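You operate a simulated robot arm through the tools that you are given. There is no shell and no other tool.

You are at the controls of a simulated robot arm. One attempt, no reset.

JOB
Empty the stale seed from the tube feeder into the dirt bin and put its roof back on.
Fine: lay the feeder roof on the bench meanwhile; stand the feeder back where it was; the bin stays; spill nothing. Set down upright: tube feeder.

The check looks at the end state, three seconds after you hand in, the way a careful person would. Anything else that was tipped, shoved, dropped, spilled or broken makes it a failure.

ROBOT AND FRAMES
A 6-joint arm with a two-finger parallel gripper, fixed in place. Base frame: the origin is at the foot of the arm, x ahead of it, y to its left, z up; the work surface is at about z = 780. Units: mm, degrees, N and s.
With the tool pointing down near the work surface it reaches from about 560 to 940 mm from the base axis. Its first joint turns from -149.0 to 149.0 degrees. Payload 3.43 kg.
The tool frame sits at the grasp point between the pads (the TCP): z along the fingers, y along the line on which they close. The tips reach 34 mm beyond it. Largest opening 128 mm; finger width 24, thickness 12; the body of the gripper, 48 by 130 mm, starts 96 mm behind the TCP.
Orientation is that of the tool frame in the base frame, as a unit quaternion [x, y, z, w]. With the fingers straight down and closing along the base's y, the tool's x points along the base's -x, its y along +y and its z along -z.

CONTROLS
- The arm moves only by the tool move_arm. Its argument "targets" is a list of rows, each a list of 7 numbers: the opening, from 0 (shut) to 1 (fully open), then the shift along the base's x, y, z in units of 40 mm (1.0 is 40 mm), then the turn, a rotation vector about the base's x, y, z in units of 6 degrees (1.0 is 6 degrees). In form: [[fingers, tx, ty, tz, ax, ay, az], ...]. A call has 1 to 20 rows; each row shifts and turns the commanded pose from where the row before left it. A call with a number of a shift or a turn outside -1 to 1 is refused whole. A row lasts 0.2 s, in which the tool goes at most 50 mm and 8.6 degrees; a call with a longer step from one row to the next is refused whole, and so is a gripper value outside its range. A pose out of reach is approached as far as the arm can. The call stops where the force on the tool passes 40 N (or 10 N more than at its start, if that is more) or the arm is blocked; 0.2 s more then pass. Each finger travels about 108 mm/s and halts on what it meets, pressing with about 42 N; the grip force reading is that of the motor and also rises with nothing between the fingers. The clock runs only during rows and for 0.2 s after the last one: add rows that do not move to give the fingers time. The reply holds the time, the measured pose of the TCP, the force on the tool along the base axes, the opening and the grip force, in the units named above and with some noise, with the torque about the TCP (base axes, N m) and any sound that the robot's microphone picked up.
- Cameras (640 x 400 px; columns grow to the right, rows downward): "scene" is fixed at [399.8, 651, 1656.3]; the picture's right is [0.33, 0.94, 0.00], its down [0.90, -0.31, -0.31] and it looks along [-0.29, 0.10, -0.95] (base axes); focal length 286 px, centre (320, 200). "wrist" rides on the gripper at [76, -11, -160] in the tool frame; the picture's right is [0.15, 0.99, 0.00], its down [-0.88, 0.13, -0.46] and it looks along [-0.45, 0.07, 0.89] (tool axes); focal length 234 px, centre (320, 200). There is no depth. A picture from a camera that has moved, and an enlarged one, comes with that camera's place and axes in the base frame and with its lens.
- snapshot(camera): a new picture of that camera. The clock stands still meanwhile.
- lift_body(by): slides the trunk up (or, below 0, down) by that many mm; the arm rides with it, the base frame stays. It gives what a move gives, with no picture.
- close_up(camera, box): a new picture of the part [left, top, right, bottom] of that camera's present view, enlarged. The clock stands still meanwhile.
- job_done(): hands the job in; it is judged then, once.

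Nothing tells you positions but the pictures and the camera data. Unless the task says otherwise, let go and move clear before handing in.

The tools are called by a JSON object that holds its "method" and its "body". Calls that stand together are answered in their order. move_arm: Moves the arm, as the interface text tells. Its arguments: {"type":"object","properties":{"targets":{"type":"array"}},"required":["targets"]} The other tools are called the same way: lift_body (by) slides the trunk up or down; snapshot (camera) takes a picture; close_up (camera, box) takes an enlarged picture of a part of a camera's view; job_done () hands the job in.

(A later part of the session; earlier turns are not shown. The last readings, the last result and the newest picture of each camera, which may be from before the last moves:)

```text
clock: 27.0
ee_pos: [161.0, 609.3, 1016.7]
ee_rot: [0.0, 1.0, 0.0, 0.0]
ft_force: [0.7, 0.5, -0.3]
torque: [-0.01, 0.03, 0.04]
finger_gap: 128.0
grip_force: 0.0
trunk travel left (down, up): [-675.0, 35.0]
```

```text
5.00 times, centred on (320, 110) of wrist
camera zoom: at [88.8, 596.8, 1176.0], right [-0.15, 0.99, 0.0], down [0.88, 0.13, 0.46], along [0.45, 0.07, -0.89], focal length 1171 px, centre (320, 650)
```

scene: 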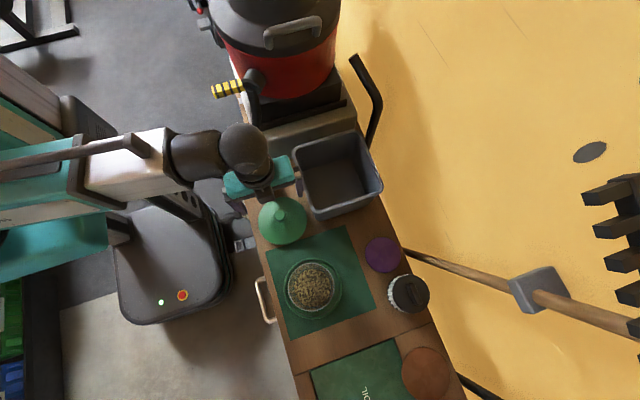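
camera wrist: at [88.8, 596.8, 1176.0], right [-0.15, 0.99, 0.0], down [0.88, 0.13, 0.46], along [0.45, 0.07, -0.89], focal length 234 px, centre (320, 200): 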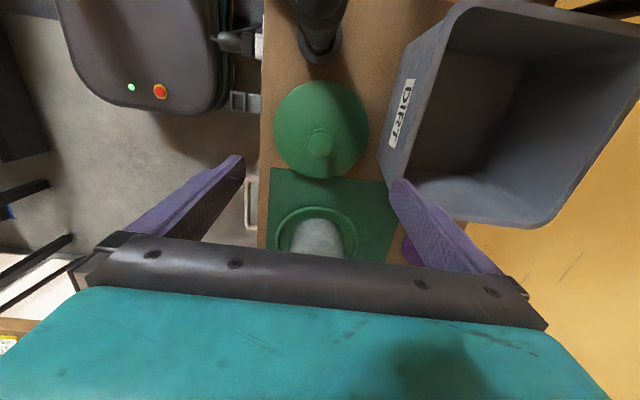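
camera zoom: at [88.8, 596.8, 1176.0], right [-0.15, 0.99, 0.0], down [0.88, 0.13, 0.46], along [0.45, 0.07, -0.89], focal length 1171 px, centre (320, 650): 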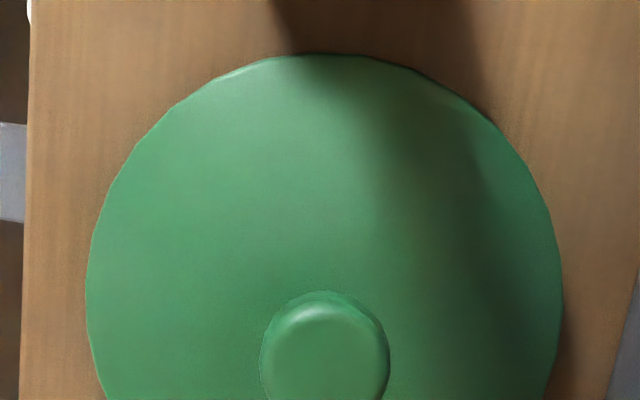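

The feeder axis is at about (382.5, 634.6). The tube is about 112 mm wide with its rim near z = 945, and the seed lies only near the bottom, around z = 810. I plan to grip the tube from the side with the tool nearly horizontal, so I can pour by rolling the wrist. First I'll yaw the gripper high above the bench.

{"method": "move_arm", "body": {"targets": [[1, 0, 0, 0.9, 0, 0, 0], [1, 0, 0, 0.9, 0, 0, 0], [1, 0.4615, 0.053, 0.128, 0, 0, -0.972], [1, 0.4615, 0.053, 0.128, 0, 0, -0.972], [1, 0.4615, 0.053, 0.128, 0, 0, -0.972], [1, 0.4615, 0.053, 0.128, 0, 0, -0.972], [1, 0.4615, 0.053, 0.128, 0, 0, -0.972], [1, 0.4615, 0.053, 0.128, 0, 0, -0.972], [1, 0.4615, 0.053, 0.128, 0, 0, -0.972], [1, 0.4615, 0.053, 0.128, 0, 0, -0.972], [1, 0.4615, 0.053, 0.128, 0, 0, -0.972], [1, 0.4615, 0.053, 0.128, 0, 0, -0.972], [1, 0.4615, 0.053, 0.128, 0, 0, -0.972], [1, 0.4615, 0.053, 0.128, 0, 0, -0.972], [1, 0, 0, 0, 0, 0, 0]]}}

{"method": "snapshot", "body": {"camera": "wrist"}}

{"method": "snapshot", "body": {"camera": "scene"}}

```text
clock: 30.2
ee_pos: [383.9, 633.7, 1148.4]
ee_rot: [0.574, 0.819, 0.0, 0.001]
ft_force: [-0.5, 0.3, 0.3]
torque: [-0.01, -0.01, 0.01]
finger_gap: 128.0
grip_force: 0.1
trunk travel left (down, up): [-675.0, 35.0]
```

```text
taken
camera wrist: at [349.8, 700.5, 1308.8], right [0.88, 0.48, 0.0], down [0.42, -0.78, 0.46], along [0.22, -0.4, -0.89], focal length 234 px, centre (320, 200)
```

wrist: 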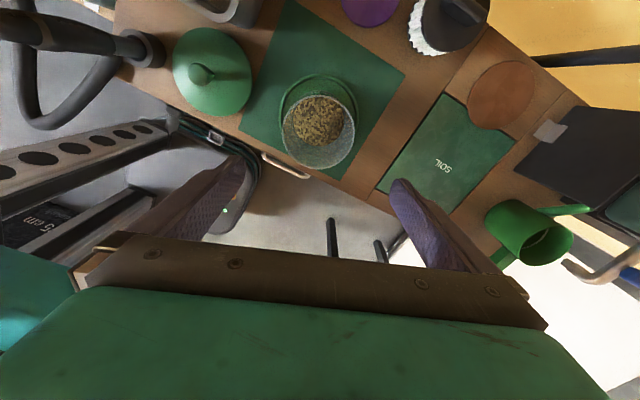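

```text
taken
```

scene: 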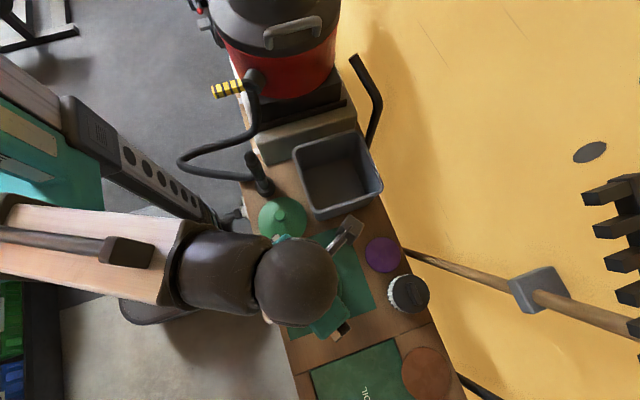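

The gripper is yawed as planned, with the tool x axis at azimuth 110°. Now I'll pitch the tool up toward horizontal in two stages, checking reach.

{"method": "move_arm", "body": {"targets": [[1, 0, 0, 0, 0.9137, 0.3325, 0], [1, 0, 0, 0, 0.9137, 0.3325, 0], [1, 0, 0, 0, 0.9137, 0.3325, 0], [1, 0, 0, 0, 0.9137, 0.3325, 0], [1, 0, 0, 0, 0.9137, 0.3325, 0], [1, 0, 0, 0, 0.9137, 0.3325, 0], [1, 0, 0, 0, 0, 0, 0]]}}

{"method": "snapshot", "body": {"camera": "scene"}}

{"method": "move_arm", "body": {"targets": [[1, 0, 0, 0, 0.9137, 0.3325, 0], [1, 0, 0, 0, 0.9137, 0.3325, 0], [1, 0, 0, 0, 0.9137, 0.3325, 0], [1, 0, 0, 0, 0.9137, 0.3325, 0], [1, 0, 0, 0, 0.9137, 0.3325, 0], [1, 0, 0, 0, 0.9137, 0.3325, 0], [1, 0, 0, 0, 0, 0, 0]]}}

{"method": "snapshot", "body": {"camera": "scene"}}

{"method": "snapshot", "body": {"camera": "wrist"}}

```text
clock: 31.8
ee_pos: [384.0, 634.0, 1148.6]
ee_rot: [0.546, 0.782, 0.173, -0.247]
ft_force: [-0.9, -0.1, -0.5]
torque: [-0.03, -0.01, 0.02]
finger_gap: 127.6
grip_force: 0.0
trunk travel left (down, up): [-675.0, 35.0]
```

```text
taken
```

scene: 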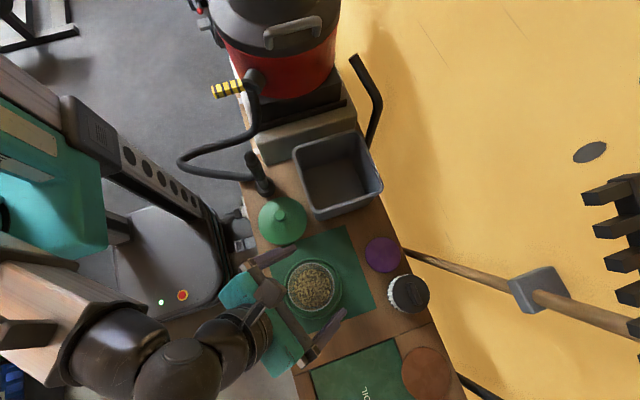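

```text
clock: 33.4
ee_pos: [385.2, 634.2, 1149.7]
ee_rot: [0.468, 0.672, 0.329, -0.471]
ft_force: [-0.5, 0.6, -0.3]
torque: [-0.01, 0.02, 0.01]
finger_gap: 128.0
grip_force: 0.1
trunk travel left (down, up): [-675.0, 35.0]
```

```text
taken
```

scene: 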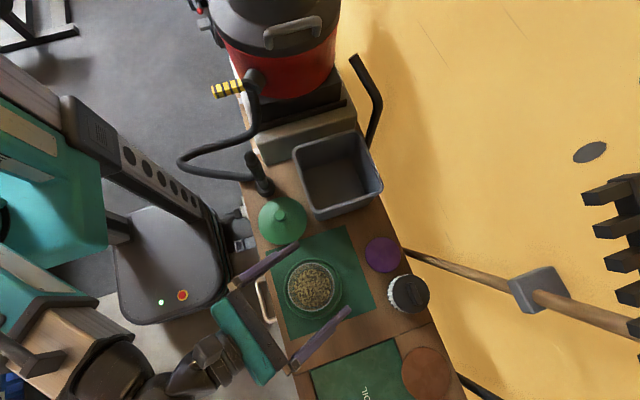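

```text
taken
camera wrist: at [418.5, 513.2, 1274.5], right [0.91, 0.39, 0.14], down [0.37, -0.64, -0.67], along [-0.17, 0.66, -0.73], focal length 234 px, centre (320, 200)
```

wrist: 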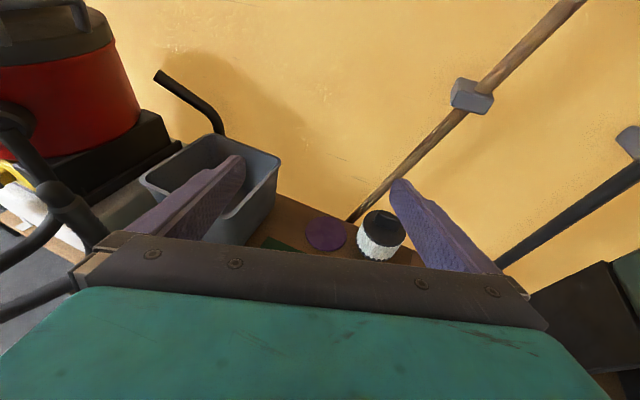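

The horizontal pose is reachable. Before touching the feeder, I'll rehearse the pour motion with the empty gripper: move above the bin, level the tool and test the roll range.

{"method": "move_arm", "body": {"targets": [[1, -0.71, 0.4275, -0.125, 0, 0, 0], [1, -0.71, 0.4275, -0.125, 0, 0, 0], [1, -0.71, 0.4275, -0.125, 0, 0, 0], [1, -0.71, 0.4275, -0.125, 0, 0, 0], [1, -0.71, 0.4275, -0.125, 0, 0, 0], [1, -0.71, 0.4275, -0.125, 0, 0, 0], [1, -0.71, 0.4275, -0.125, 0.783, 0.285, 0], [1, -0.71, 0.4275, -0.125, 0.783, 0.285, 0], [1, -0.71, 0.4275, -0.125, 0.783, 0.285, 0], [1, -0.71, 0.4275, -0.125, 0.783, 0.285, 0], [1, 0, 0, 0, 0, 0, 0]]}}

{"method": "snapshot", "body": {"camera": "scene"}}

{"method": "snapshot", "body": {"camera": "wrist"}}

```text
clock: 35.8
ee_pos: [99.5, 805.0, 1098.6]
ee_rot: [-0.406, -0.579, -0.405, 0.579]
ft_force: [0.3, 0.0, 0.0]
torque: [0.02, 0.01, 0.0]
finger_gap: 128.2
grip_force: 0.1
trunk travel left (down, up): [-675.0, 35.0]
```

```text
taken
```

scene: 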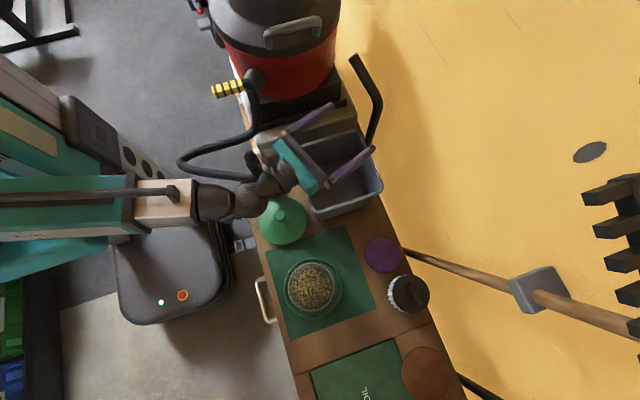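

```text
taken
camera wrist: at [146.1, 650.2, 1173.6], right [0.93, 0.34, 0.15], down [0.28, -0.38, -0.88], along [-0.24, 0.86, -0.45], focal length 234 px, centre (320, 200)
```

wrist: 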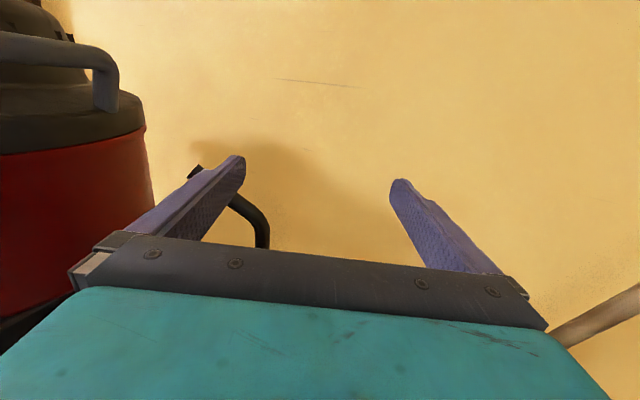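

The pose over the bin is fine too. Now I'll test the roll about the tool axis with the empty gripper.

{"method": "move_arm", "body": {"targets": [[1, 0, 0, 0, -0.342, 0.94, 0], [1, 0, 0, 0, -0.342, 0.94, 0], [1, 0, 0, 0, -0.342, 0.94, 0], [1, 0, 0, 0, -0.342, 0.94, 0], [1, 0, 0, 0, -0.342, 0.94, 0], [1, 0, 0, 0, -0.342, 0.94, 0], [1, 0, 0, 0, -0.342, 0.94, 0], [1, 0, 0, 0, -0.342, 0.94, 0], [1, 0, 0, 0, -0.342, 0.94, 0], [1, 0, 0, 0, -0.342, 0.94, 0], [1, 0, 0, 0, -0.342, 0.94, 0], [1, 0, 0, 0, -0.342, 0.94, 0], [1, 0, 0, 0, -0.342, 0.94, 0], [1, 0, 0, 0, -0.342, 0.94, 0], [1, 0, 0, 0, -0.342, 0.94, 0], [1, 0, 0, 0, 0, 0, 0]]}}

{"method": "snapshot", "body": {"camera": "scene"}}

{"method": "move_arm", "body": {"targets": [[1, 0, 0, 0, -0.342, 0.94, 0], [1, 0, 0, 0, -0.342, 0.94, 0], [1, 0, 0, 0, -0.342, 0.94, 0], [1, 0, 0, 0, -0.342, 0.94, 0], [1, 0, 0, 0, -0.342, 0.94, 0], [1, 0, 0, 0, -0.342, 0.94, 0], [1, 0, 0, 0, -0.342, 0.94, 0], [1, 0, 0, 0, -0.342, 0.94, 0], [1, 0, 0, 0, -0.342, 0.94, 0], [1, 0, 0, 0, 0, 0, 0]]}}

{"method": "snapshot", "body": {"camera": "scene"}}

```text
clock: 39.2
ee_pos: [99.6, 806.1, 1099.9]
ee_rot: [-0.696, -0.122, 0.123, 0.697]
ft_force: [-0.5, 0.9, 0.2]
torque: [-0.02, -0.01, -0.03]
finger_gap: 128.1
grip_force: 0.1
trunk travel left (down, up): [-675.0, 35.0]
```

```text
taken
```

scene: 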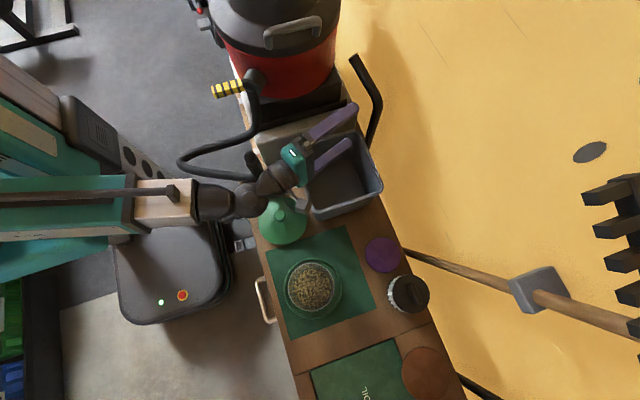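

```text
clock: 40.9
ee_pos: [13.4, 783.0, 997.2]
ee_rot: [0.675, -0.134, -0.361, -0.629]
ft_force: [1.5, 2.3, 29.5]
torque: [-2.36, 0.29, 0.05]
finger_gap: 114.8
grip_force: 0.0
out of reach, approached as far as the arm can: row 3, 4, 5, 6, 7, 8
trunk travel left (down, up): [-675.0, 35.0]
stopped in row 8: the force on the tool passed its limit at 43 N (the readings are from after the stop); the commanded pose is now the measured one
```

```text
taken
```

scene: 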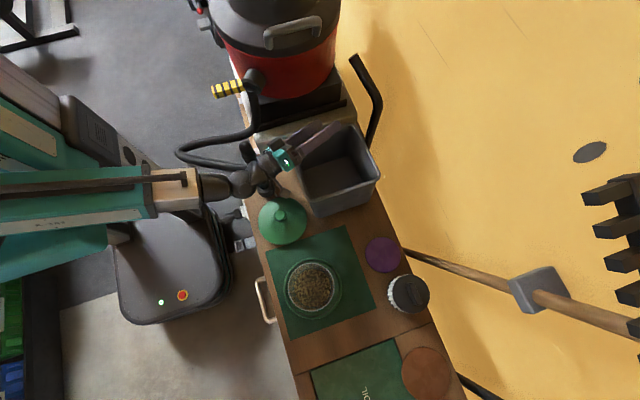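

The roll hit a joint limit at just over 100°; the arm sagged off target and touched something near the bin. I'm stopping to look closely before any further motion.

{"method": "close_up", "body": {"camera": "scene", "box": [220, 100, 412, 220]}}

{"method": "snapshot", "body": {"camera": "wrist"}}

```text
3.33 times, centred on (316, 160) of scene
camera zoom: at [399.8, 651.0, 1656.3], right [0.33, 0.94, 0.0], down [0.9, -0.31, -0.31], along [-0.29, 0.1, -0.95], focal length 952 px, centre (333, 333)
```

zoom: 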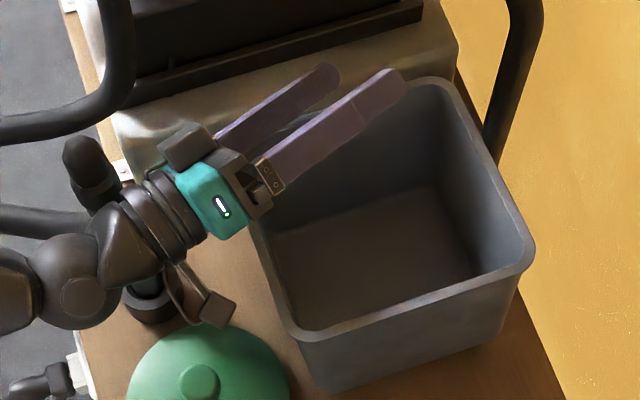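

```text
taken
camera wrist: at [127.6, 653.3, 947.3], right [-0.53, -0.13, -0.84], down [-0.56, -0.69, 0.46], along [-0.64, 0.71, 0.29], focal length 234 px, centre (320, 200)
```

wrist: 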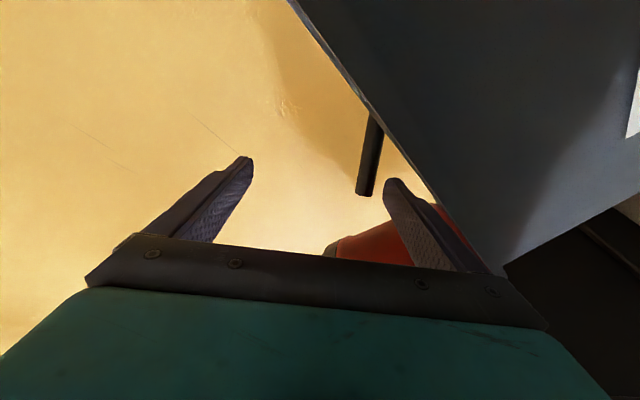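

The wrist image shows the gripper's lower side pressing on the bin's near-left rim, and the bin is tilted by it. I'll back off straight up very slowly, so the bin settles back gently.

{"method": "move_arm", "body": {"targets": [[1, 0, 0, 0.03, 0, 0, 0], [1, 0, 0, 0.03, 0, 0, 0], [1, 0, 0, 0.03, 0, 0, 0], [1, 0, 0, 0.03, 0, 0, 0], [1, 0, 0, 0.03, 0, 0, 0], [1, 0, 0, 0.03, 0, 0, 0]]}}

{"method": "close_up", "body": {"camera": "scene", "box": [220, 100, 412, 220]}}

```text
clock: 42.3
ee_pos: [14.2, 781.2, 999.2]
ee_rot: [0.677, -0.135, -0.357, -0.629]
ft_force: [2.1, 3.0, 16.7]
torque: [-1.3, 0.1, 0.13]
finger_gap: 119.7
grip_force: 0.0
trunk travel left (down, up): [-675.0, 35.0]
```

```text
3.33 times, centred on (316, 160) of scene
camera zoom: at [399.8, 651.0, 1656.3], right [0.33, 0.94, 0.0], down [0.9, -0.31, -0.31], along [-0.29, 0.1, -0.95], focal length 952 px, centre (333, 333)
```

zoom: 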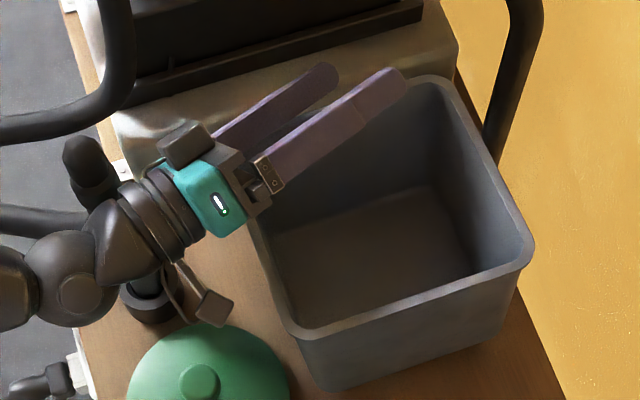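

The force is dropping and nothing has jumped, so I'll continue slowly upward.

{"method": "move_arm", "body": {"targets": [[1, 0, 0, 0.03, 0, 0, 0], [1, 0, 0, 0.03, 0, 0, 0], [1, 0, 0, 0.03, 0, 0, 0], [1, 0, 0, 0.03, 0, 0, 0], [1, 0, 0, 0.03, 0, 0, 0], [1, 0, 0, 0.03, 0, 0, 0], [1, 0, 0, 0.03, 0, 0, 0], [1, 0, 0, 0.03, 0, 0, 0], [1, 0, 0, 0.03, 0, 0, 0], [1, 0, 0, 0.03, 0, 0, 0]]}}

{"method": "close_up", "body": {"camera": "scene", "box": [220, 100, 412, 220]}}

```text
clock: 44.5
ee_pos: [12.7, 782.4, 1006.2]
ee_rot: [0.676, -0.136, -0.356, -0.631]
ft_force: [-0.8, -0.8, 0.0]
torque: [0.01, -0.03, 0.04]
finger_gap: 128.0
grip_force: 0.0
out of reach, approached as far as the arm can: row 8
trunk travel left (down, up): [-675.0, 35.0]
```

```text
3.33 times, centred on (316, 160) of scene
camera zoom: at [399.8, 651.0, 1656.3], right [0.33, 0.94, 0.0], down [0.9, -0.31, -0.31], along [-0.29, 0.1, -0.95], focal length 952 px, centre (333, 333)
```

zoom: 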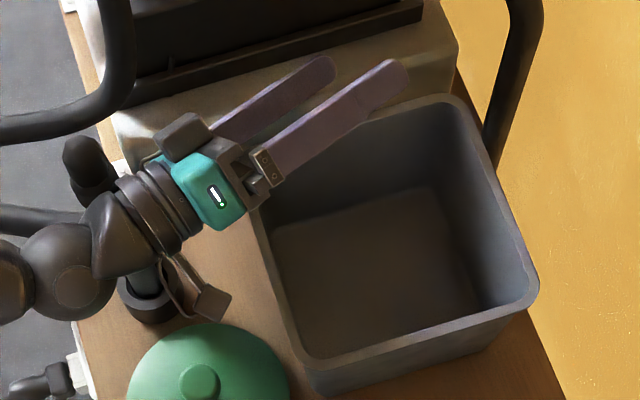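

The bin has settled back and the force is zero. I'll now reverse along the path I came, up and away with the roll undone, to clear the bin and the post.

{"method": "move_arm", "body": {"targets": [[1, 0.15, 0.04, 0.3, 0.08, -0.236, -0.013], [1, 0.25, 0.075, 0.3, 0.16, -0.473, -0.026], [1, 0.25, 0.075, 0.3, 0.16, -0.473, -0.026], [1, 0.3, 0.075, 0.3, 0.16, -0.473, -0.026], [1, 0.3, 0.075, 0.3, 0.16, -0.473, -0.026], [1, 0.3, 0.08, 0.3, 0.16, -0.473, -0.026], [1, 0.3, 0.08, 0.3, 0.16, -0.473, -0.026], [1, 0.3, 0.08, 0.3, 0.16, -0.473, -0.026], [1, 0, 0, 0.3, 0.16, -0.473, -0.026], [1, 0, 0, 0, 0, 0, 0]]}}

{"method": "close_up", "body": {"camera": "scene", "box": [220, 100, 412, 220]}}

```text
clock: 46.7
ee_pos: [94.5, 803.7, 1112.2]
ee_rot: [-0.69, -0.017, 0.21, 0.693]
ft_force: [0.7, 0.4, 0.6]
torque: [-0.02, -0.01, 0.03]
finger_gap: 128.3
grip_force: 0.0
out of reach, approached as far as the arm can: row 1
trunk travel left (down, up): [-675.0, 35.0]
```

```text
3.33 times, centred on (316, 160) of scene
camera zoom: at [399.8, 651.0, 1656.3], right [0.33, 0.94, 0.0], down [0.9, -0.31, -0.31], along [-0.29, 0.1, -0.95], focal length 952 px, centre (333, 333)
```

zoom: 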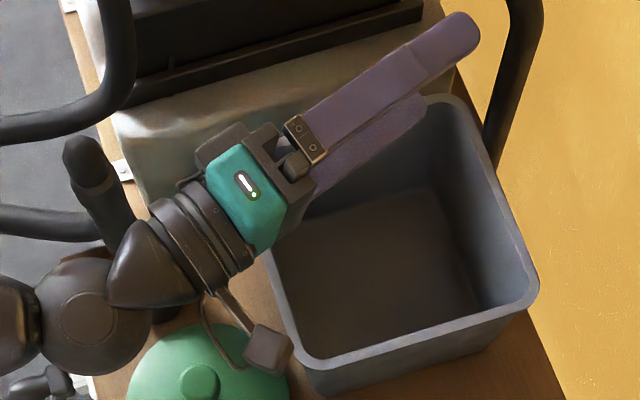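

The arm is clear of the bin. The black post looks slightly more leaned than before. I'll finish undoing the roll and move away for an unobstructed view.

{"method": "move_arm", "body": {"targets": [[1, 0.3, 0, 0.3, 0.342, -0.94, 0], [1, 0.3, 0, 0.3, 0.342, -0.94, 0], [1, 0.3, 0, 0.3, 0.342, -0.94, 0], [1, 0.3, 0, 0.3, 0.342, -0.94, 0], [1, 0.3, 0, 0, 0.342, -0.94, 0], [1, 0.3, -0.2, 0, 0.342, -0.94, 0], [1, 0.3, -0.2, 0, 0.342, -0.94, 0], [1, 0.5, -0.3, 0, 0.342, -0.94, 0], [1, 0.5, -0.3, 0, 0.342, -0.94, 0], [1, 0.5, -0.3, 0, 0.342, -0.94, 0], [1, 0.5, -0.3, 0, 0.342, -0.94, 0], [1, 0.5, -0.3, 0, 0.342, -0.94, 0], [1, 0.5, -0.3, 0, 0.342, -0.94, 0], [1, 0.5, -0.3, 0, 0.342, -0.94, 0], [1, 0.5, -0.3, 0, 0.342, -0.94, 0], [1, 0.5, -0.3, 0, 0.342, -0.94, 0], [1, 0.5, -0.3, 0, 0.342, -0.94, 0], [1, 0, 0, 0, 0, 0, 0]]}}

{"method": "snapshot", "body": {"camera": "scene"}}

{"method": "close_up", "body": {"camera": "scene", "box": [220, 120, 380, 220]}}

{"method": "close_up", "body": {"camera": "scene", "box": [240, 100, 480, 250]}}

```text
clock: 50.5
ee_pos: [378.5, 669.3, 1160.6]
ee_rot: [-0.404, -0.572, -0.377, 0.606]
ft_force: [0.4, -0.2, -0.1]
torque: [0.03, -0.01, 0.03]
finger_gap: 127.9
grip_force: 0.1
trunk travel left (down, up): [-675.0, 35.0]
```

```text
taken
```

scene: 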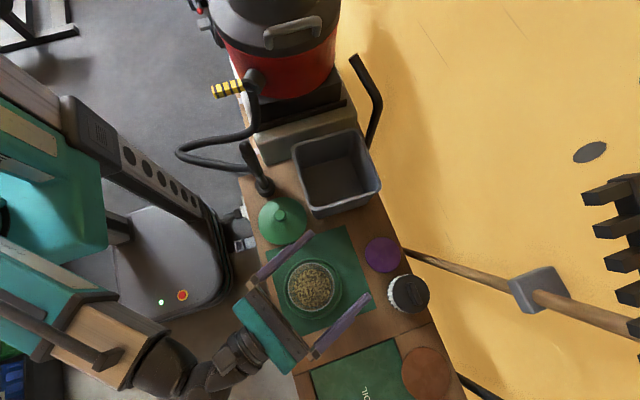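

```text
4.00 times, centred on (300, 170) of scene
camera zoom: at [399.8, 651.0, 1656.3], right [0.33, 0.94, 0.0], down [0.9, -0.31, -0.31], along [-0.29, 0.1, -0.95], focal length 1142 px, centre (400, 320)
```

zoom: 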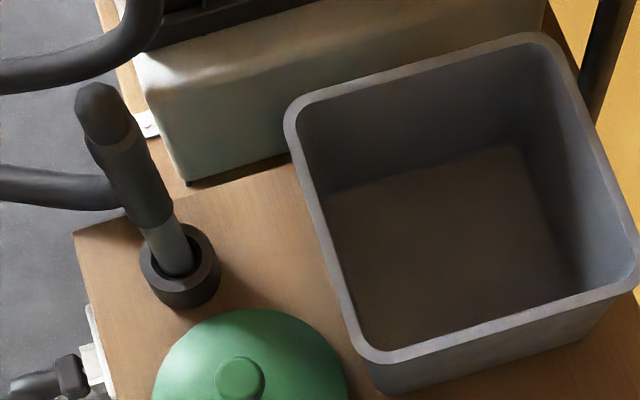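

```text
2.67 times, centred on (360, 175) of scene
camera zoom: at [399.8, 651.0, 1656.3], right [0.33, 0.94, 0.0], down [0.9, -0.31, -0.31], along [-0.29, 0.1, -0.95], focal length 761 px, centre (213, 267)
```

zoom: 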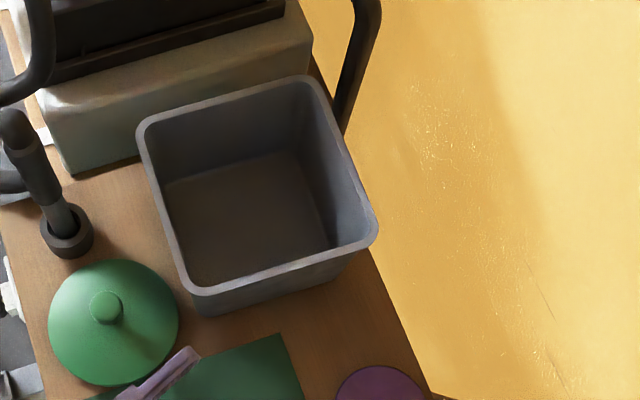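

The bin came to rest upright, about 7–8 mm off its old spot, and the post's nozzle leans slightly. I'll come back to both. The other roll direction should have more travel, so I'll test it high above the bin in short checked calls.

{"method": "move_arm", "body": {"targets": [[1, -0.645, 0.3275, 0, 0.19, -0.52, 0], [1, -0.645, 0.3275, 0, 0, 0, 0], [1, -0.645, 0.3275, 0, 0, 0, 0], [1, -0.645, 0.3275, 0, 0, 0, 0], [1, -0.645, 0.3275, 0, 0, 0, 0], [1, -0.645, 0.3275, 0, 0, 0, 0], [1, -0.645, 0.3275, 0, 0, 0, 0], [1, -0.645, 0.3275, 0, 0, 0, 0], [1, -0.645, 0.3275, 0, 0, 0, 0], [1, -0.645, 0.3275, 0, 0, 0, 0], [1, 0, 0, 0, 0, 0, 0]]}}

{"method": "move_arm", "body": {"targets": [[1, 0, 0, 0, 0.38, -0.92, 0], [1, 0, 0, 0, 0.38, -0.92, 0], [1, 0, 0, 0, 0.38, -0.92, 0], [1, 0, 0, 0, 0.38, -0.92, 0], [1, 0, 0, 0, 0.38, -0.92, 0], [1, 0, 0, 0, 0.38, -0.92, 0], [1, 0, 0, 0, 0.38, -0.92, 0], [1, 0, 0, 0, 0.38, -0.92, 0]]}}

{"method": "move_arm", "body": {"targets": [[1, 0, 0, 0, 0.38, -0.92, 0], [1, 0, 0, 0, 0.38, -0.92, 0], [1, 0, 0, 0, 0.38, -0.92, 0], [1, 0, 0, 0, 0.38, -0.92, 0], [1, 0, 0, 0, 0.38, -0.92, 0], [1, 0, 0, 0, 0.38, -0.92, 0], [1, 0, 0, 0, 0.38, -0.92, 0]]}}

{"method": "snapshot", "body": {"camera": "scene"}}

```text
clock: 52.9
ee_pos: [120.6, 801.1, 1160.9]
ee_rot: [-0.387, -0.584, -0.394, 0.595]
ft_force: [-0.4, -0.1, -0.2]
torque: [-0.02, 0.01, 0.03]
finger_gap: 127.7
grip_force: 0.0
trunk travel left (down, up): [-675.0, 35.0]
```

```text
clock: 54.7
ee_pos: [119.1, 800.1, 1159.4]
ee_rot: [0.113, 0.696, 0.596, -0.384]
ft_force: [0.5, -0.5, 0.1]
torque: [0.03, -0.04, 0.0]
finger_gap: 128.0
grip_force: 0.0
trunk travel left (down, up): [-675.0, 35.0]
```

```text
clock: 56.3
ee_pos: [119.8, 798.6, 1160.6]
ee_rot: [-0.143, 0.696, 0.689, -0.145]
ft_force: [0.7, -0.5, -0.3]
torque: [0.0, 0.03, -0.02]
finger_gap: 128.0
grip_force: 0.1
trunk travel left (down, up): [-675.0, 35.0]
```

```text
taken
```

scene: 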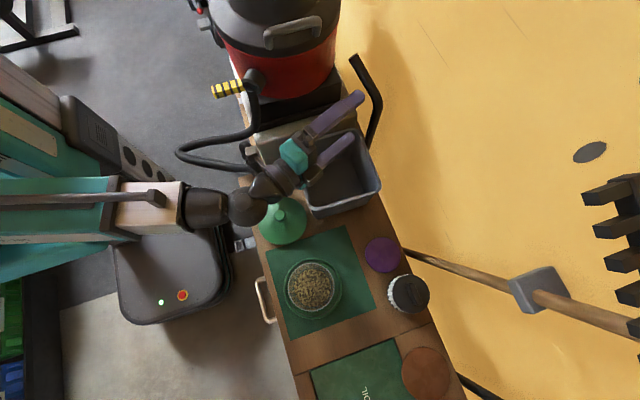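

The negative roll is fine to −90°. I'll continue in short checked steps.

{"method": "move_arm", "body": {"targets": [[1, 0, 0, 0, 0.38, -0.92, 0], [1, 0, 0, 0, 0.38, -0.92, 0], [1, 0, 0, 0, 0.38, -0.92, 0], [1, 0, 0, 0, 0.38, -0.92, 0]]}}

{"method": "move_arm", "body": {"targets": [[1, 0, 0, 0, 0.38, -0.92, 0], [1, 0, 0, 0, 0.38, -0.92, 0], [1, 0, 0, 0, 0.38, -0.92, 0], [1, 0, 0, 0, 0.38, -0.92, 0]]}}

{"method": "move_arm", "body": {"targets": [[1, 0, 0, 0, 0.38, -0.92, 0], [1, 0, 0, 0, 0.38, -0.92, 0], [1, 0, 0, 0, 0.38, -0.92, 0], [1, 0, 0, 0, 0.38, -0.92, 0]]}}

{"method": "snapshot", "body": {"camera": "scene"}}

{"method": "snapshot", "body": {"camera": "wrist"}}

```text
clock: 57.3
ee_pos: [119.7, 798.8, 1161.0]
ee_rot: [-0.282, 0.654, 0.702, 0.003]
ft_force: [0.2, -0.1, 0.2]
torque: [0.02, 0.0, 0.01]
finger_gap: 128.1
grip_force: 0.1
trunk travel left (down, up): [-675.0, 35.0]
```

```text
clock: 58.3
ee_pos: [120.8, 800.1, 1159.4]
ee_rot: [-0.41, 0.584, 0.684, 0.15]
ft_force: [-0.2, -0.9, 0.1]
torque: [0.03, 0.03, -0.02]
finger_gap: 127.8
grip_force: 0.1
trunk travel left (down, up): [-675.0, 35.0]
```

```text
clock: 59.3
ee_pos: [119.3, 798.8, 1160.1]
ee_rot: [-0.52, 0.489, 0.637, 0.291]
ft_force: [-0.5, -0.3, 0.3]
torque: [-0.02, -0.01, -0.01]
finger_gap: 127.9
grip_force: 0.0
trunk travel left (down, up): [-675.0, 35.0]
```

```text
taken
```

scene: 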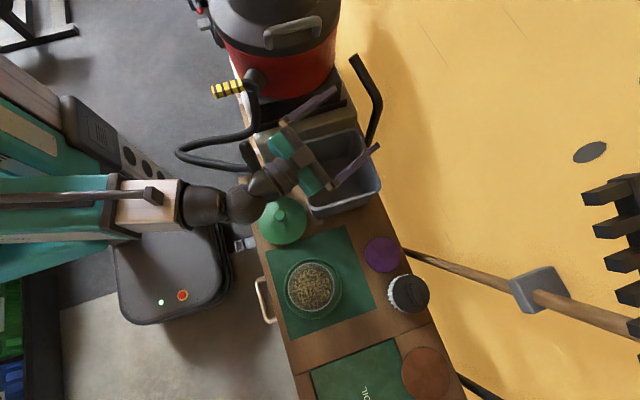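

```text
taken
camera wrist: at [170.4, 644.4, 1087.1], right [-0.91, -0.37, 0.18], down [0.31, -0.35, 0.88], along [-0.27, 0.86, 0.43], focal length 234 px, centre (320, 200)
```

wrist: 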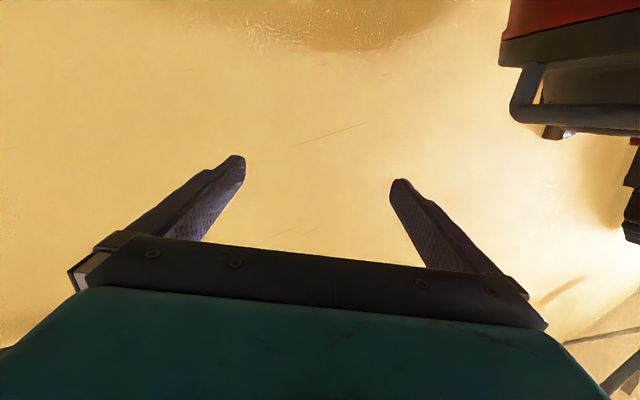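

Rolling to −162° works with no limit hit. I'll check that the lower pour height is reachable in this rolled pose, with the gripper staying well above the rim.

{"method": "move_arm", "body": {"targets": [[1, 0.1, 0.08, -0.6, 0, 0, 0], [1, 0.1, 0.08, -0.6, 0, 0, 0], [1, 0.1, 0.08, -0.6, 0, 0, 0], [1, 0.1, 0.08, -0.6, 0, 0, 0], [1, 0.1, 0.08, -0.6, 0, 0, 0], [1, 0, 0, -0.6, 0, 0, 0], [1, 0, 0, 0, 0, 0, 0]]}}

{"method": "snapshot", "body": {"camera": "scene"}}

```text
clock: 60.9
ee_pos: [139.6, 815.4, 1016.5]
ee_rot: [-0.52, 0.489, 0.638, 0.29]
ft_force: [-0.3, 0.7, 0.6]
torque: [0.03, 0.0, 0.0]
finger_gap: 128.1
grip_force: 0.1
trunk travel left (down, up): [-675.0, 35.0]
```

```text
taken
```

scene: 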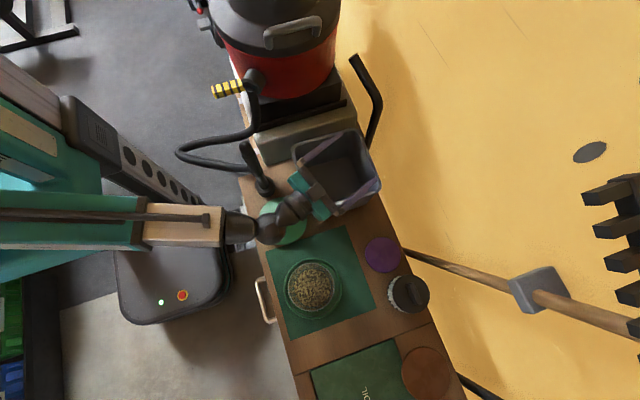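

The pour pose is reachable. Now I'll raise up, undo the roll and return above the feeder.

{"method": "move_arm", "body": {"targets": [[1, 0, 0, 0.9, 0, 0, 0], [1, 0, 0, 0.9, 0, 0, 0], [1, 0, 0, 0.9, 0, 0, 0], [1, 0, 0, 0.9, 0, 0, 0], [1, 0, 0, 0, -0.378, 0.926, -0.02], [1, 0, 0, 0, -0.378, 0.926, -0.02], [1, 0, 0, 0, -0.378, 0.926, -0.02], [1, 0, 0, 0, -0.378, 0.926, -0.02], [1, 0, 0, 0, -0.378, 0.926, -0.02], [1, 0, 0, 0, -0.378, 0.926, -0.02], [1, 0, 0, 0, -0.378, 0.926, -0.02], [1, 0.35, -0.25, 0, -0.378, 0.926, -0.02], [1, 0.35, -0.25, 0, -0.378, 0.926, -0.02], [1, 0.35, -0.25, 0, -0.378, 0.926, -0.02], [1, 0.35, -0.25, 0, -0.378, 0.926, -0.02], [1, 0.35, -0.25, 0, -0.378, 0.926, -0.02], [1, 0.35, -0.25, 0, -0.378, 0.926, -0.02], [1, 0.35, -0.25, 0, -0.378, 0.926, -0.02], [1, 0.35, -0.25, 0, -0.378, 0.926, -0.02], [1, 0.35, -0.25, 0, -0.378, 0.926, -0.02]]}}

{"method": "move_arm", "body": {"targets": [[1, 0.35, -0.25, 0, -0.378, 0.926, -0.02], [1, 0.35, -0.25, 0, -0.378, 0.926, -0.02], [1, 0.35, -0.25, 0, -0.378, 0.926, -0.02], [1, 0.35, -0.25, 0, -0.378, 0.926, -0.02], [1, 0.35, -0.25, 0, -0.378, 0.926, -0.02], [1, 0.35, -0.25, 0, -0.378, 0.926, -0.02], [1, 0.35, -0.25, 0, -0.378, 0.926, -0.02], [1, 0.35, -0.25, 0, -0.378, 0.926, -0.02], [1, 0.125, -0.275, 0, -0.378, 0.926, -0.02], [1, 0, 0, 0, -0.378, 0.926, -0.02], [1, 0, 0, 0, -0.378, 0.926, -0.02], [1, 0, 0, 0, 0, 0, 0]]}}

{"method": "snapshot", "body": {"camera": "scene"}}

```text
clock: 65.1
ee_pos: [265.2, 725.5, 1159.0]
ee_rot: [0.017, 0.713, 0.642, -0.28]
ft_force: [-0.5, -0.5, -0.8]
torque: [-0.03, 0.01, 0.03]
finger_gap: 127.9
grip_force: 0.0
trunk travel left (down, up): [-675.0, 35.0]
```

```text
clock: 67.7
ee_pos: [382.8, 634.2, 1160.1]
ee_rot: [0.406, 0.589, 0.386, -0.583]
ft_force: [0.3, 0.2, -0.2]
torque: [-0.03, 0.0, -0.02]
finger_gap: 127.9
grip_force: 0.0
trunk travel left (down, up): [-675.0, 35.0]
```

```text
taken
```

scene: 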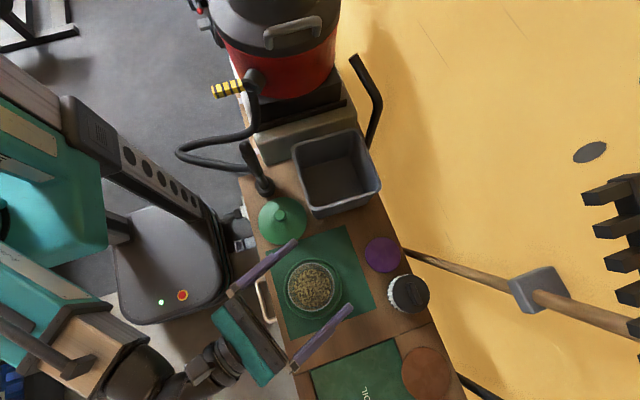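

The gripper is level above the feeder, with its fingers at azimuth 112° and centred on the tube axis. I'll correct the small roll and lower to just above the rim to check that the fingers will straddle the tube.

{"method": "move_arm", "body": {"targets": [[1, 0, 0, -0.7, 0.0665, -0.1655, 0], [1, 0, 0, -0.7, 0, 0, 0], [1, 0, 0, -0.7, 0, 0, 0], [1, 0, 0, -0.7, 0, 0, 0], [1, 0, 0, -0.7, 0, 0, 0], [1, 0, 0, -0.5, 0, 0, 0], [1, 0, 0, 0, 0, 0, 0]]}}

{"method": "snapshot", "body": {"camera": "scene"}}

{"method": "close_up", "body": {"camera": "scene", "box": [216, 230, 408, 350]}}

{"method": "snapshot", "body": {"camera": "wrist"}}

```text
clock: 69.3
ee_pos: [384.4, 634.0, 999.7]
ee_rot: [0.398, 0.593, 0.391, -0.58]
ft_force: [-1.0, 0.0, 0.1]
torque: [0.02, -0.01, -0.01]
finger_gap: 127.9
grip_force: 0.0
trunk travel left (down, up): [-675.0, 35.0]
```

```text
taken
```

scene: 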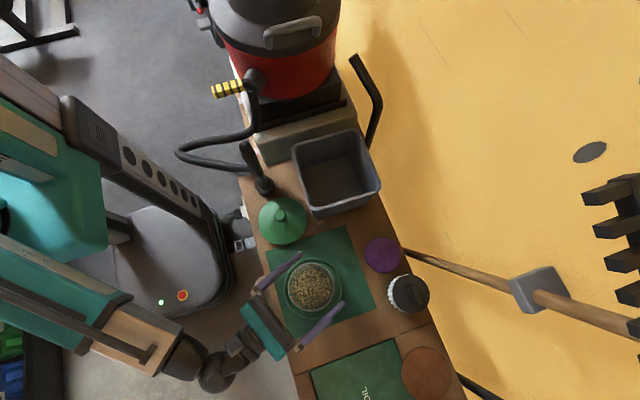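

```text
3.33 times, centred on (312, 290) of scene
camera zoom: at [399.8, 651.0, 1656.3], right [0.33, 0.94, 0.0], down [0.9, -0.31, -0.31], along [-0.29, 0.1, -0.95], focal length 952 px, centre (347, -100)
```

zoom: 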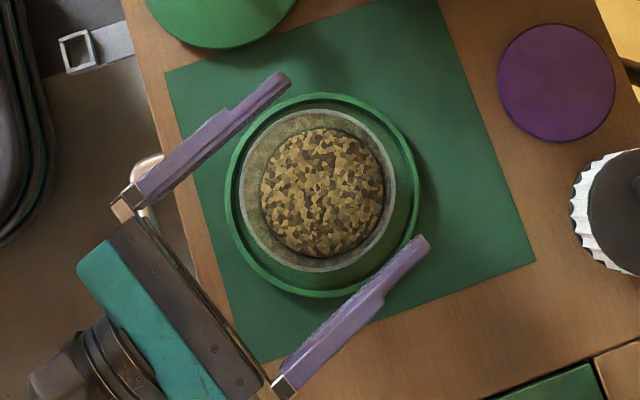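

```text
taken
camera wrist: at [434.9, 483.0, 1078.9], right [0.91, 0.38, 0.15], down [0.3, -0.39, -0.87], along [-0.27, 0.84, -0.47], focal length 234 px, centre (320, 200)
```

wrist: 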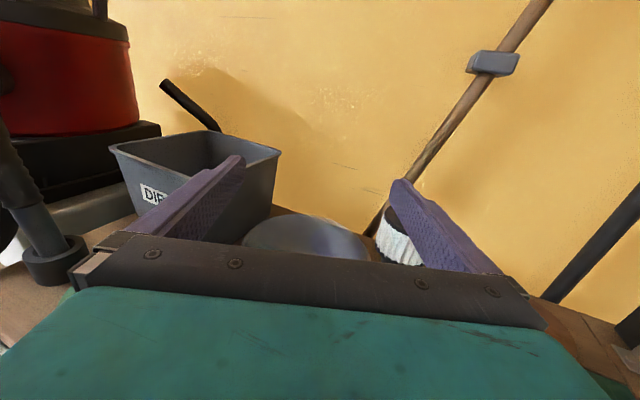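

The fingers straddle the tube, but its centre sits about 3 mm toward the left finger. I'll shift to centre it and check once more, nearer the rim.

{"method": "move_arm", "body": {"targets": [[1, -0.077, -0.03, -0.5, 0, 0, 0], [1, 0, 0, -0.3, 0, 0, 0], [1, 0, 0, 0, 0, 0, 0]]}}

{"method": "close_up", "body": {"camera": "scene", "box": [248, 240, 376, 320]}}

{"method": "close_up", "body": {"camera": "wrist", "box": [192, 140, 448, 300]}}

```text
clock: 70.1
ee_pos: [380.8, 632.8, 968.2]
ee_rot: [0.399, 0.592, 0.392, -0.58]
ft_force: [0.4, 0.0, -0.2]
torque: [-0.03, -0.01, 0.02]
finger_gap: 127.9
grip_force: 0.1
trunk travel left (down, up): [-675.0, 35.0]
```

```text
5.00 times, centred on (312, 280) of scene
camera zoom: at [399.8, 651.0, 1656.3], right [0.33, 0.94, 0.0], down [0.9, -0.31, -0.31], along [-0.29, 0.1, -0.95], focal length 1427 px, centre (360, -200)
```

zoom: 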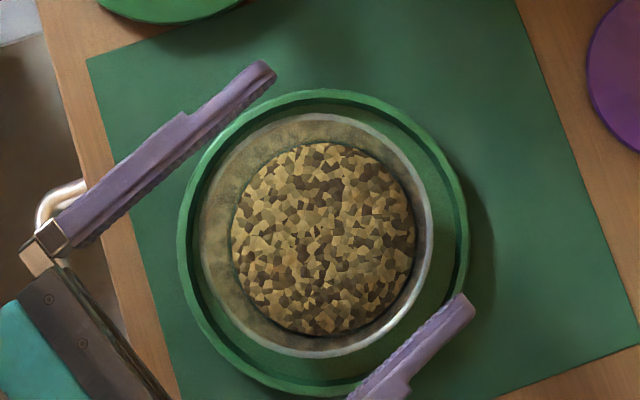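

```text
2.50 times, centred on (320, 220) of wrist
camera zoom: at [431.4, 482.2, 1046.5], right [0.91, 0.38, 0.15], down [0.3, -0.39, -0.87], along [-0.27, 0.84, -0.47], focal length 585 px, centre (320, 150)
```

zoom: 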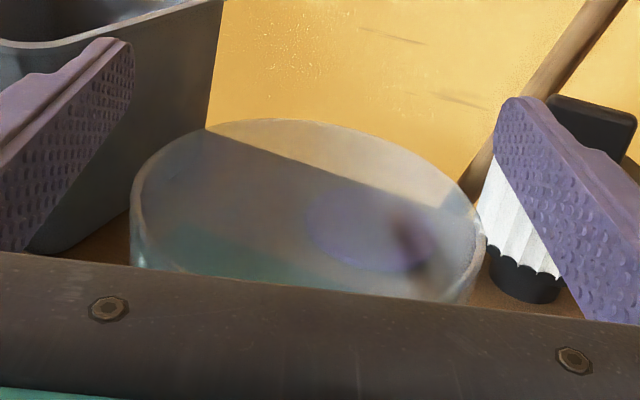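

The tube is centred between the pads to within about a millimetre. I'll lower straight down to grip height, z ≈ 866.

{"method": "move_arm", "body": {"targets": [[1, 0.01, 0.005, -0.4, 0, 0, 0], [1, 0, 0, -0.4, 0, 0, 0], [1, 0, 0, -0.4, 0, 0, 0], [1, 0, 0, -0.4, 0, 0, 0], [1, 0, 0, -0.4, 0, 0, 0], [1, 0, 0, -0.4, 0, 0, 0], [1, 0, 0, -0.15, 0, 0, 0], [1, 0, 0, 0, 0, 0, 0]]}}

{"method": "snapshot", "body": {"camera": "scene"}}

{"method": "close_up", "body": {"camera": "scene", "box": [248, 240, 376, 320]}}

{"method": "snapshot", "body": {"camera": "wrist"}}

```text
clock: 71.9
ee_pos: [380.9, 631.8, 866.4]
ee_rot: [0.397, 0.594, 0.39, -0.581]
ft_force: [-0.4, 0.5, 0.1]
torque: [-0.02, -0.01, 0.02]
finger_gap: 127.9
grip_force: 0.1
trunk travel left (down, up): [-675.0, 35.0]
```

```text
taken
```

scene: 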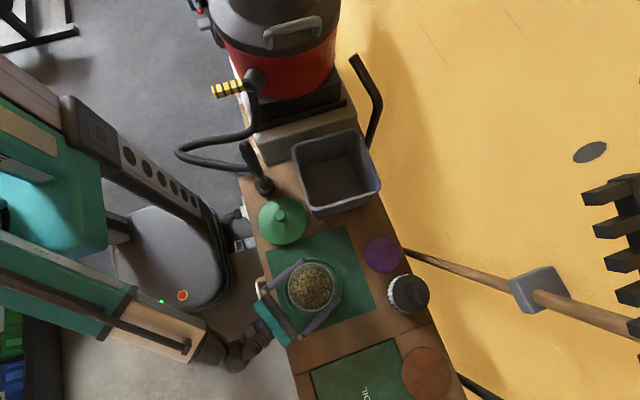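

```text
5.00 times, centred on (312, 280) of scene
camera zoom: at [399.8, 651.0, 1656.3], right [0.33, 0.94, 0.0], down [0.9, -0.31, -0.31], along [-0.29, 0.1, -0.95], focal length 1427 px, centre (360, -200)
```

zoom: 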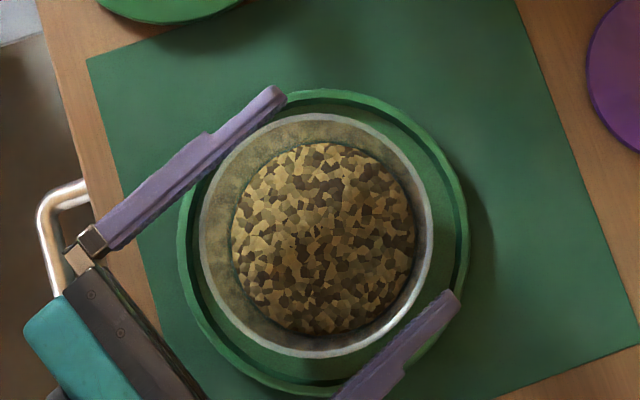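

```text
taken
camera wrist: at [431.7, 482.3, 944.9], right [0.91, 0.38, 0.15], down [0.3, -0.39, -0.87], along [-0.27, 0.84, -0.47], focal length 234 px, centre (320, 200)
```

wrist: 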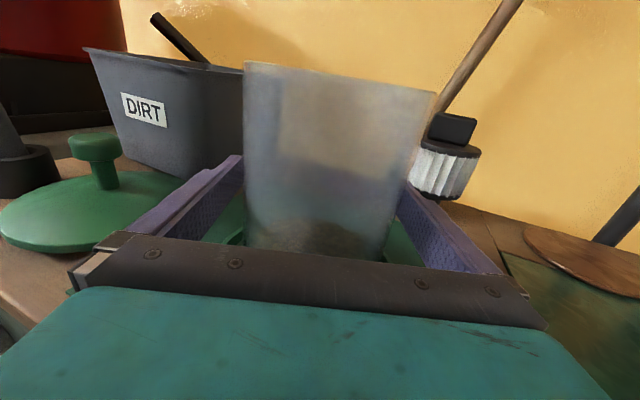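

The fingers are around the tube with space on both sides, and the rim confirms z ≈ 945. I'll close gently.

{"method": "move_arm", "body": {"targets": [[0.94, 0, 0, 0, 0, 0, 0], [0.9, 0, 0, 0, 0, 0, 0], [0.87, 0, 0, 0, 0, 0, 0], [0.84, 0, 0, 0, 0, 0, 0], [0.8, 0, 0, 0, 0, 0, 0], [0.7, 0, 0, 0, 0, 0, 0], [0.5, 0, 0, 0, 0, 0, 0], [0.4, 0, 0, 0, 0, 0, 0], [0.4, 0, 0, 0, 0, 0, 0]]}}

{"method": "close_up", "body": {"camera": "scene", "box": [248, 240, 376, 320]}}

{"method": "snapshot", "body": {"camera": "wrist"}}

```text
clock: 73.9
ee_pos: [379.5, 634.5, 865.7]
ee_rot: [0.398, 0.593, 0.391, -0.58]
ft_force: [-3.0, 0.3, 2.0]
torque: [-0.06, 0.11, -0.06]
finger_gap: 109.1
grip_force: 41.8
trunk travel left (down, up): [-675.0, 35.0]
```

```text
5.00 times, centred on (312, 280) of scene
camera zoom: at [399.8, 651.0, 1656.3], right [0.33, 0.94, 0.0], down [0.9, -0.31, -0.31], along [-0.29, 0.1, -0.95], focal length 1427 px, centre (360, -200)
```

zoom: 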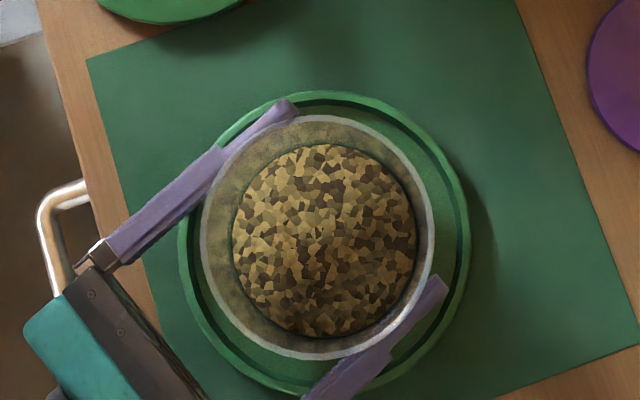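

```text
taken
camera wrist: at [431.5, 482.4, 945.2], right [0.91, 0.38, 0.15], down [0.3, -0.39, -0.87], along [-0.27, 0.84, -0.47], focal length 234 px, centre (320, 200)
```

wrist: 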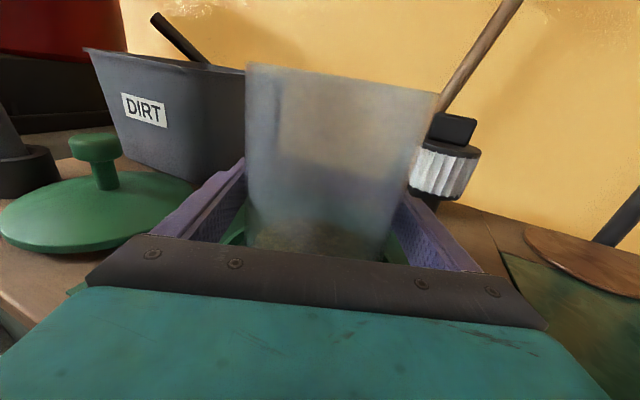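

The tube is gripped firmly, with a gap of 109 mm, and the feeder barely moved. I'll lift slowly and watch the load and that the tube stays upright.

{"method": "move_arm", "body": {"targets": [[0.4, 0, 0, 0.1, 0, 0, 0], [0.4, 0, 0, 0.15, 0, 0, 0], [0.4, 0, 0, 0.25, 0, 0, 0], [0.4, 0, 0, 0, 0, 0, 0]]}}

{"method": "snapshot", "body": {"camera": "wrist"}}

{"method": "close_up", "body": {"camera": "scene", "box": [248, 240, 376, 320]}}

```text
clock: 74.9
ee_pos: [381.5, 634.2, 884.6]
ee_rot: [0.399, 0.593, 0.391, -0.579]
ft_force: [-0.3, 0.7, -7.7]
torque: [-0.05, 0.0, -0.01]
finger_gap: 108.8
grip_force: 42.1
trunk travel left (down, up): [-675.0, 35.0]
```

```text
taken
camera wrist: at [432.1, 482.7, 964.3], right [0.91, 0.38, 0.15], down [0.3, -0.39, -0.87], along [-0.27, 0.84, -0.47], focal length 234 px, centre (320, 200)
```

wrist: 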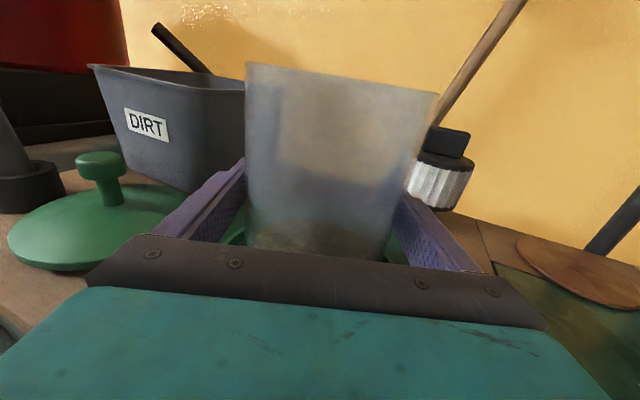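

```text
5.00 times, centred on (312, 280) of scene
camera zoom: at [399.8, 651.0, 1656.3], right [0.33, 0.94, 0.0], down [0.9, -0.31, -0.31], along [-0.29, 0.1, -0.95], focal length 1427 px, centre (360, -200)
```

zoom: 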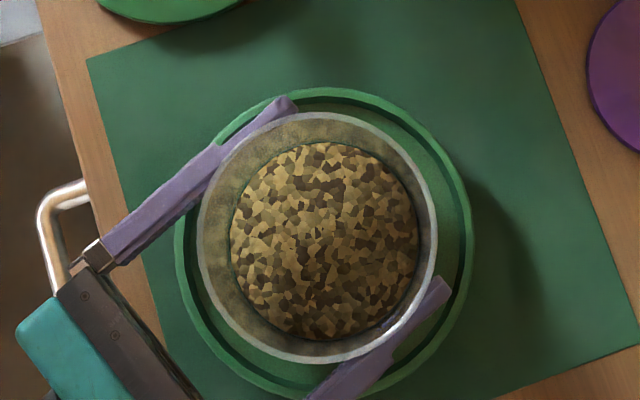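

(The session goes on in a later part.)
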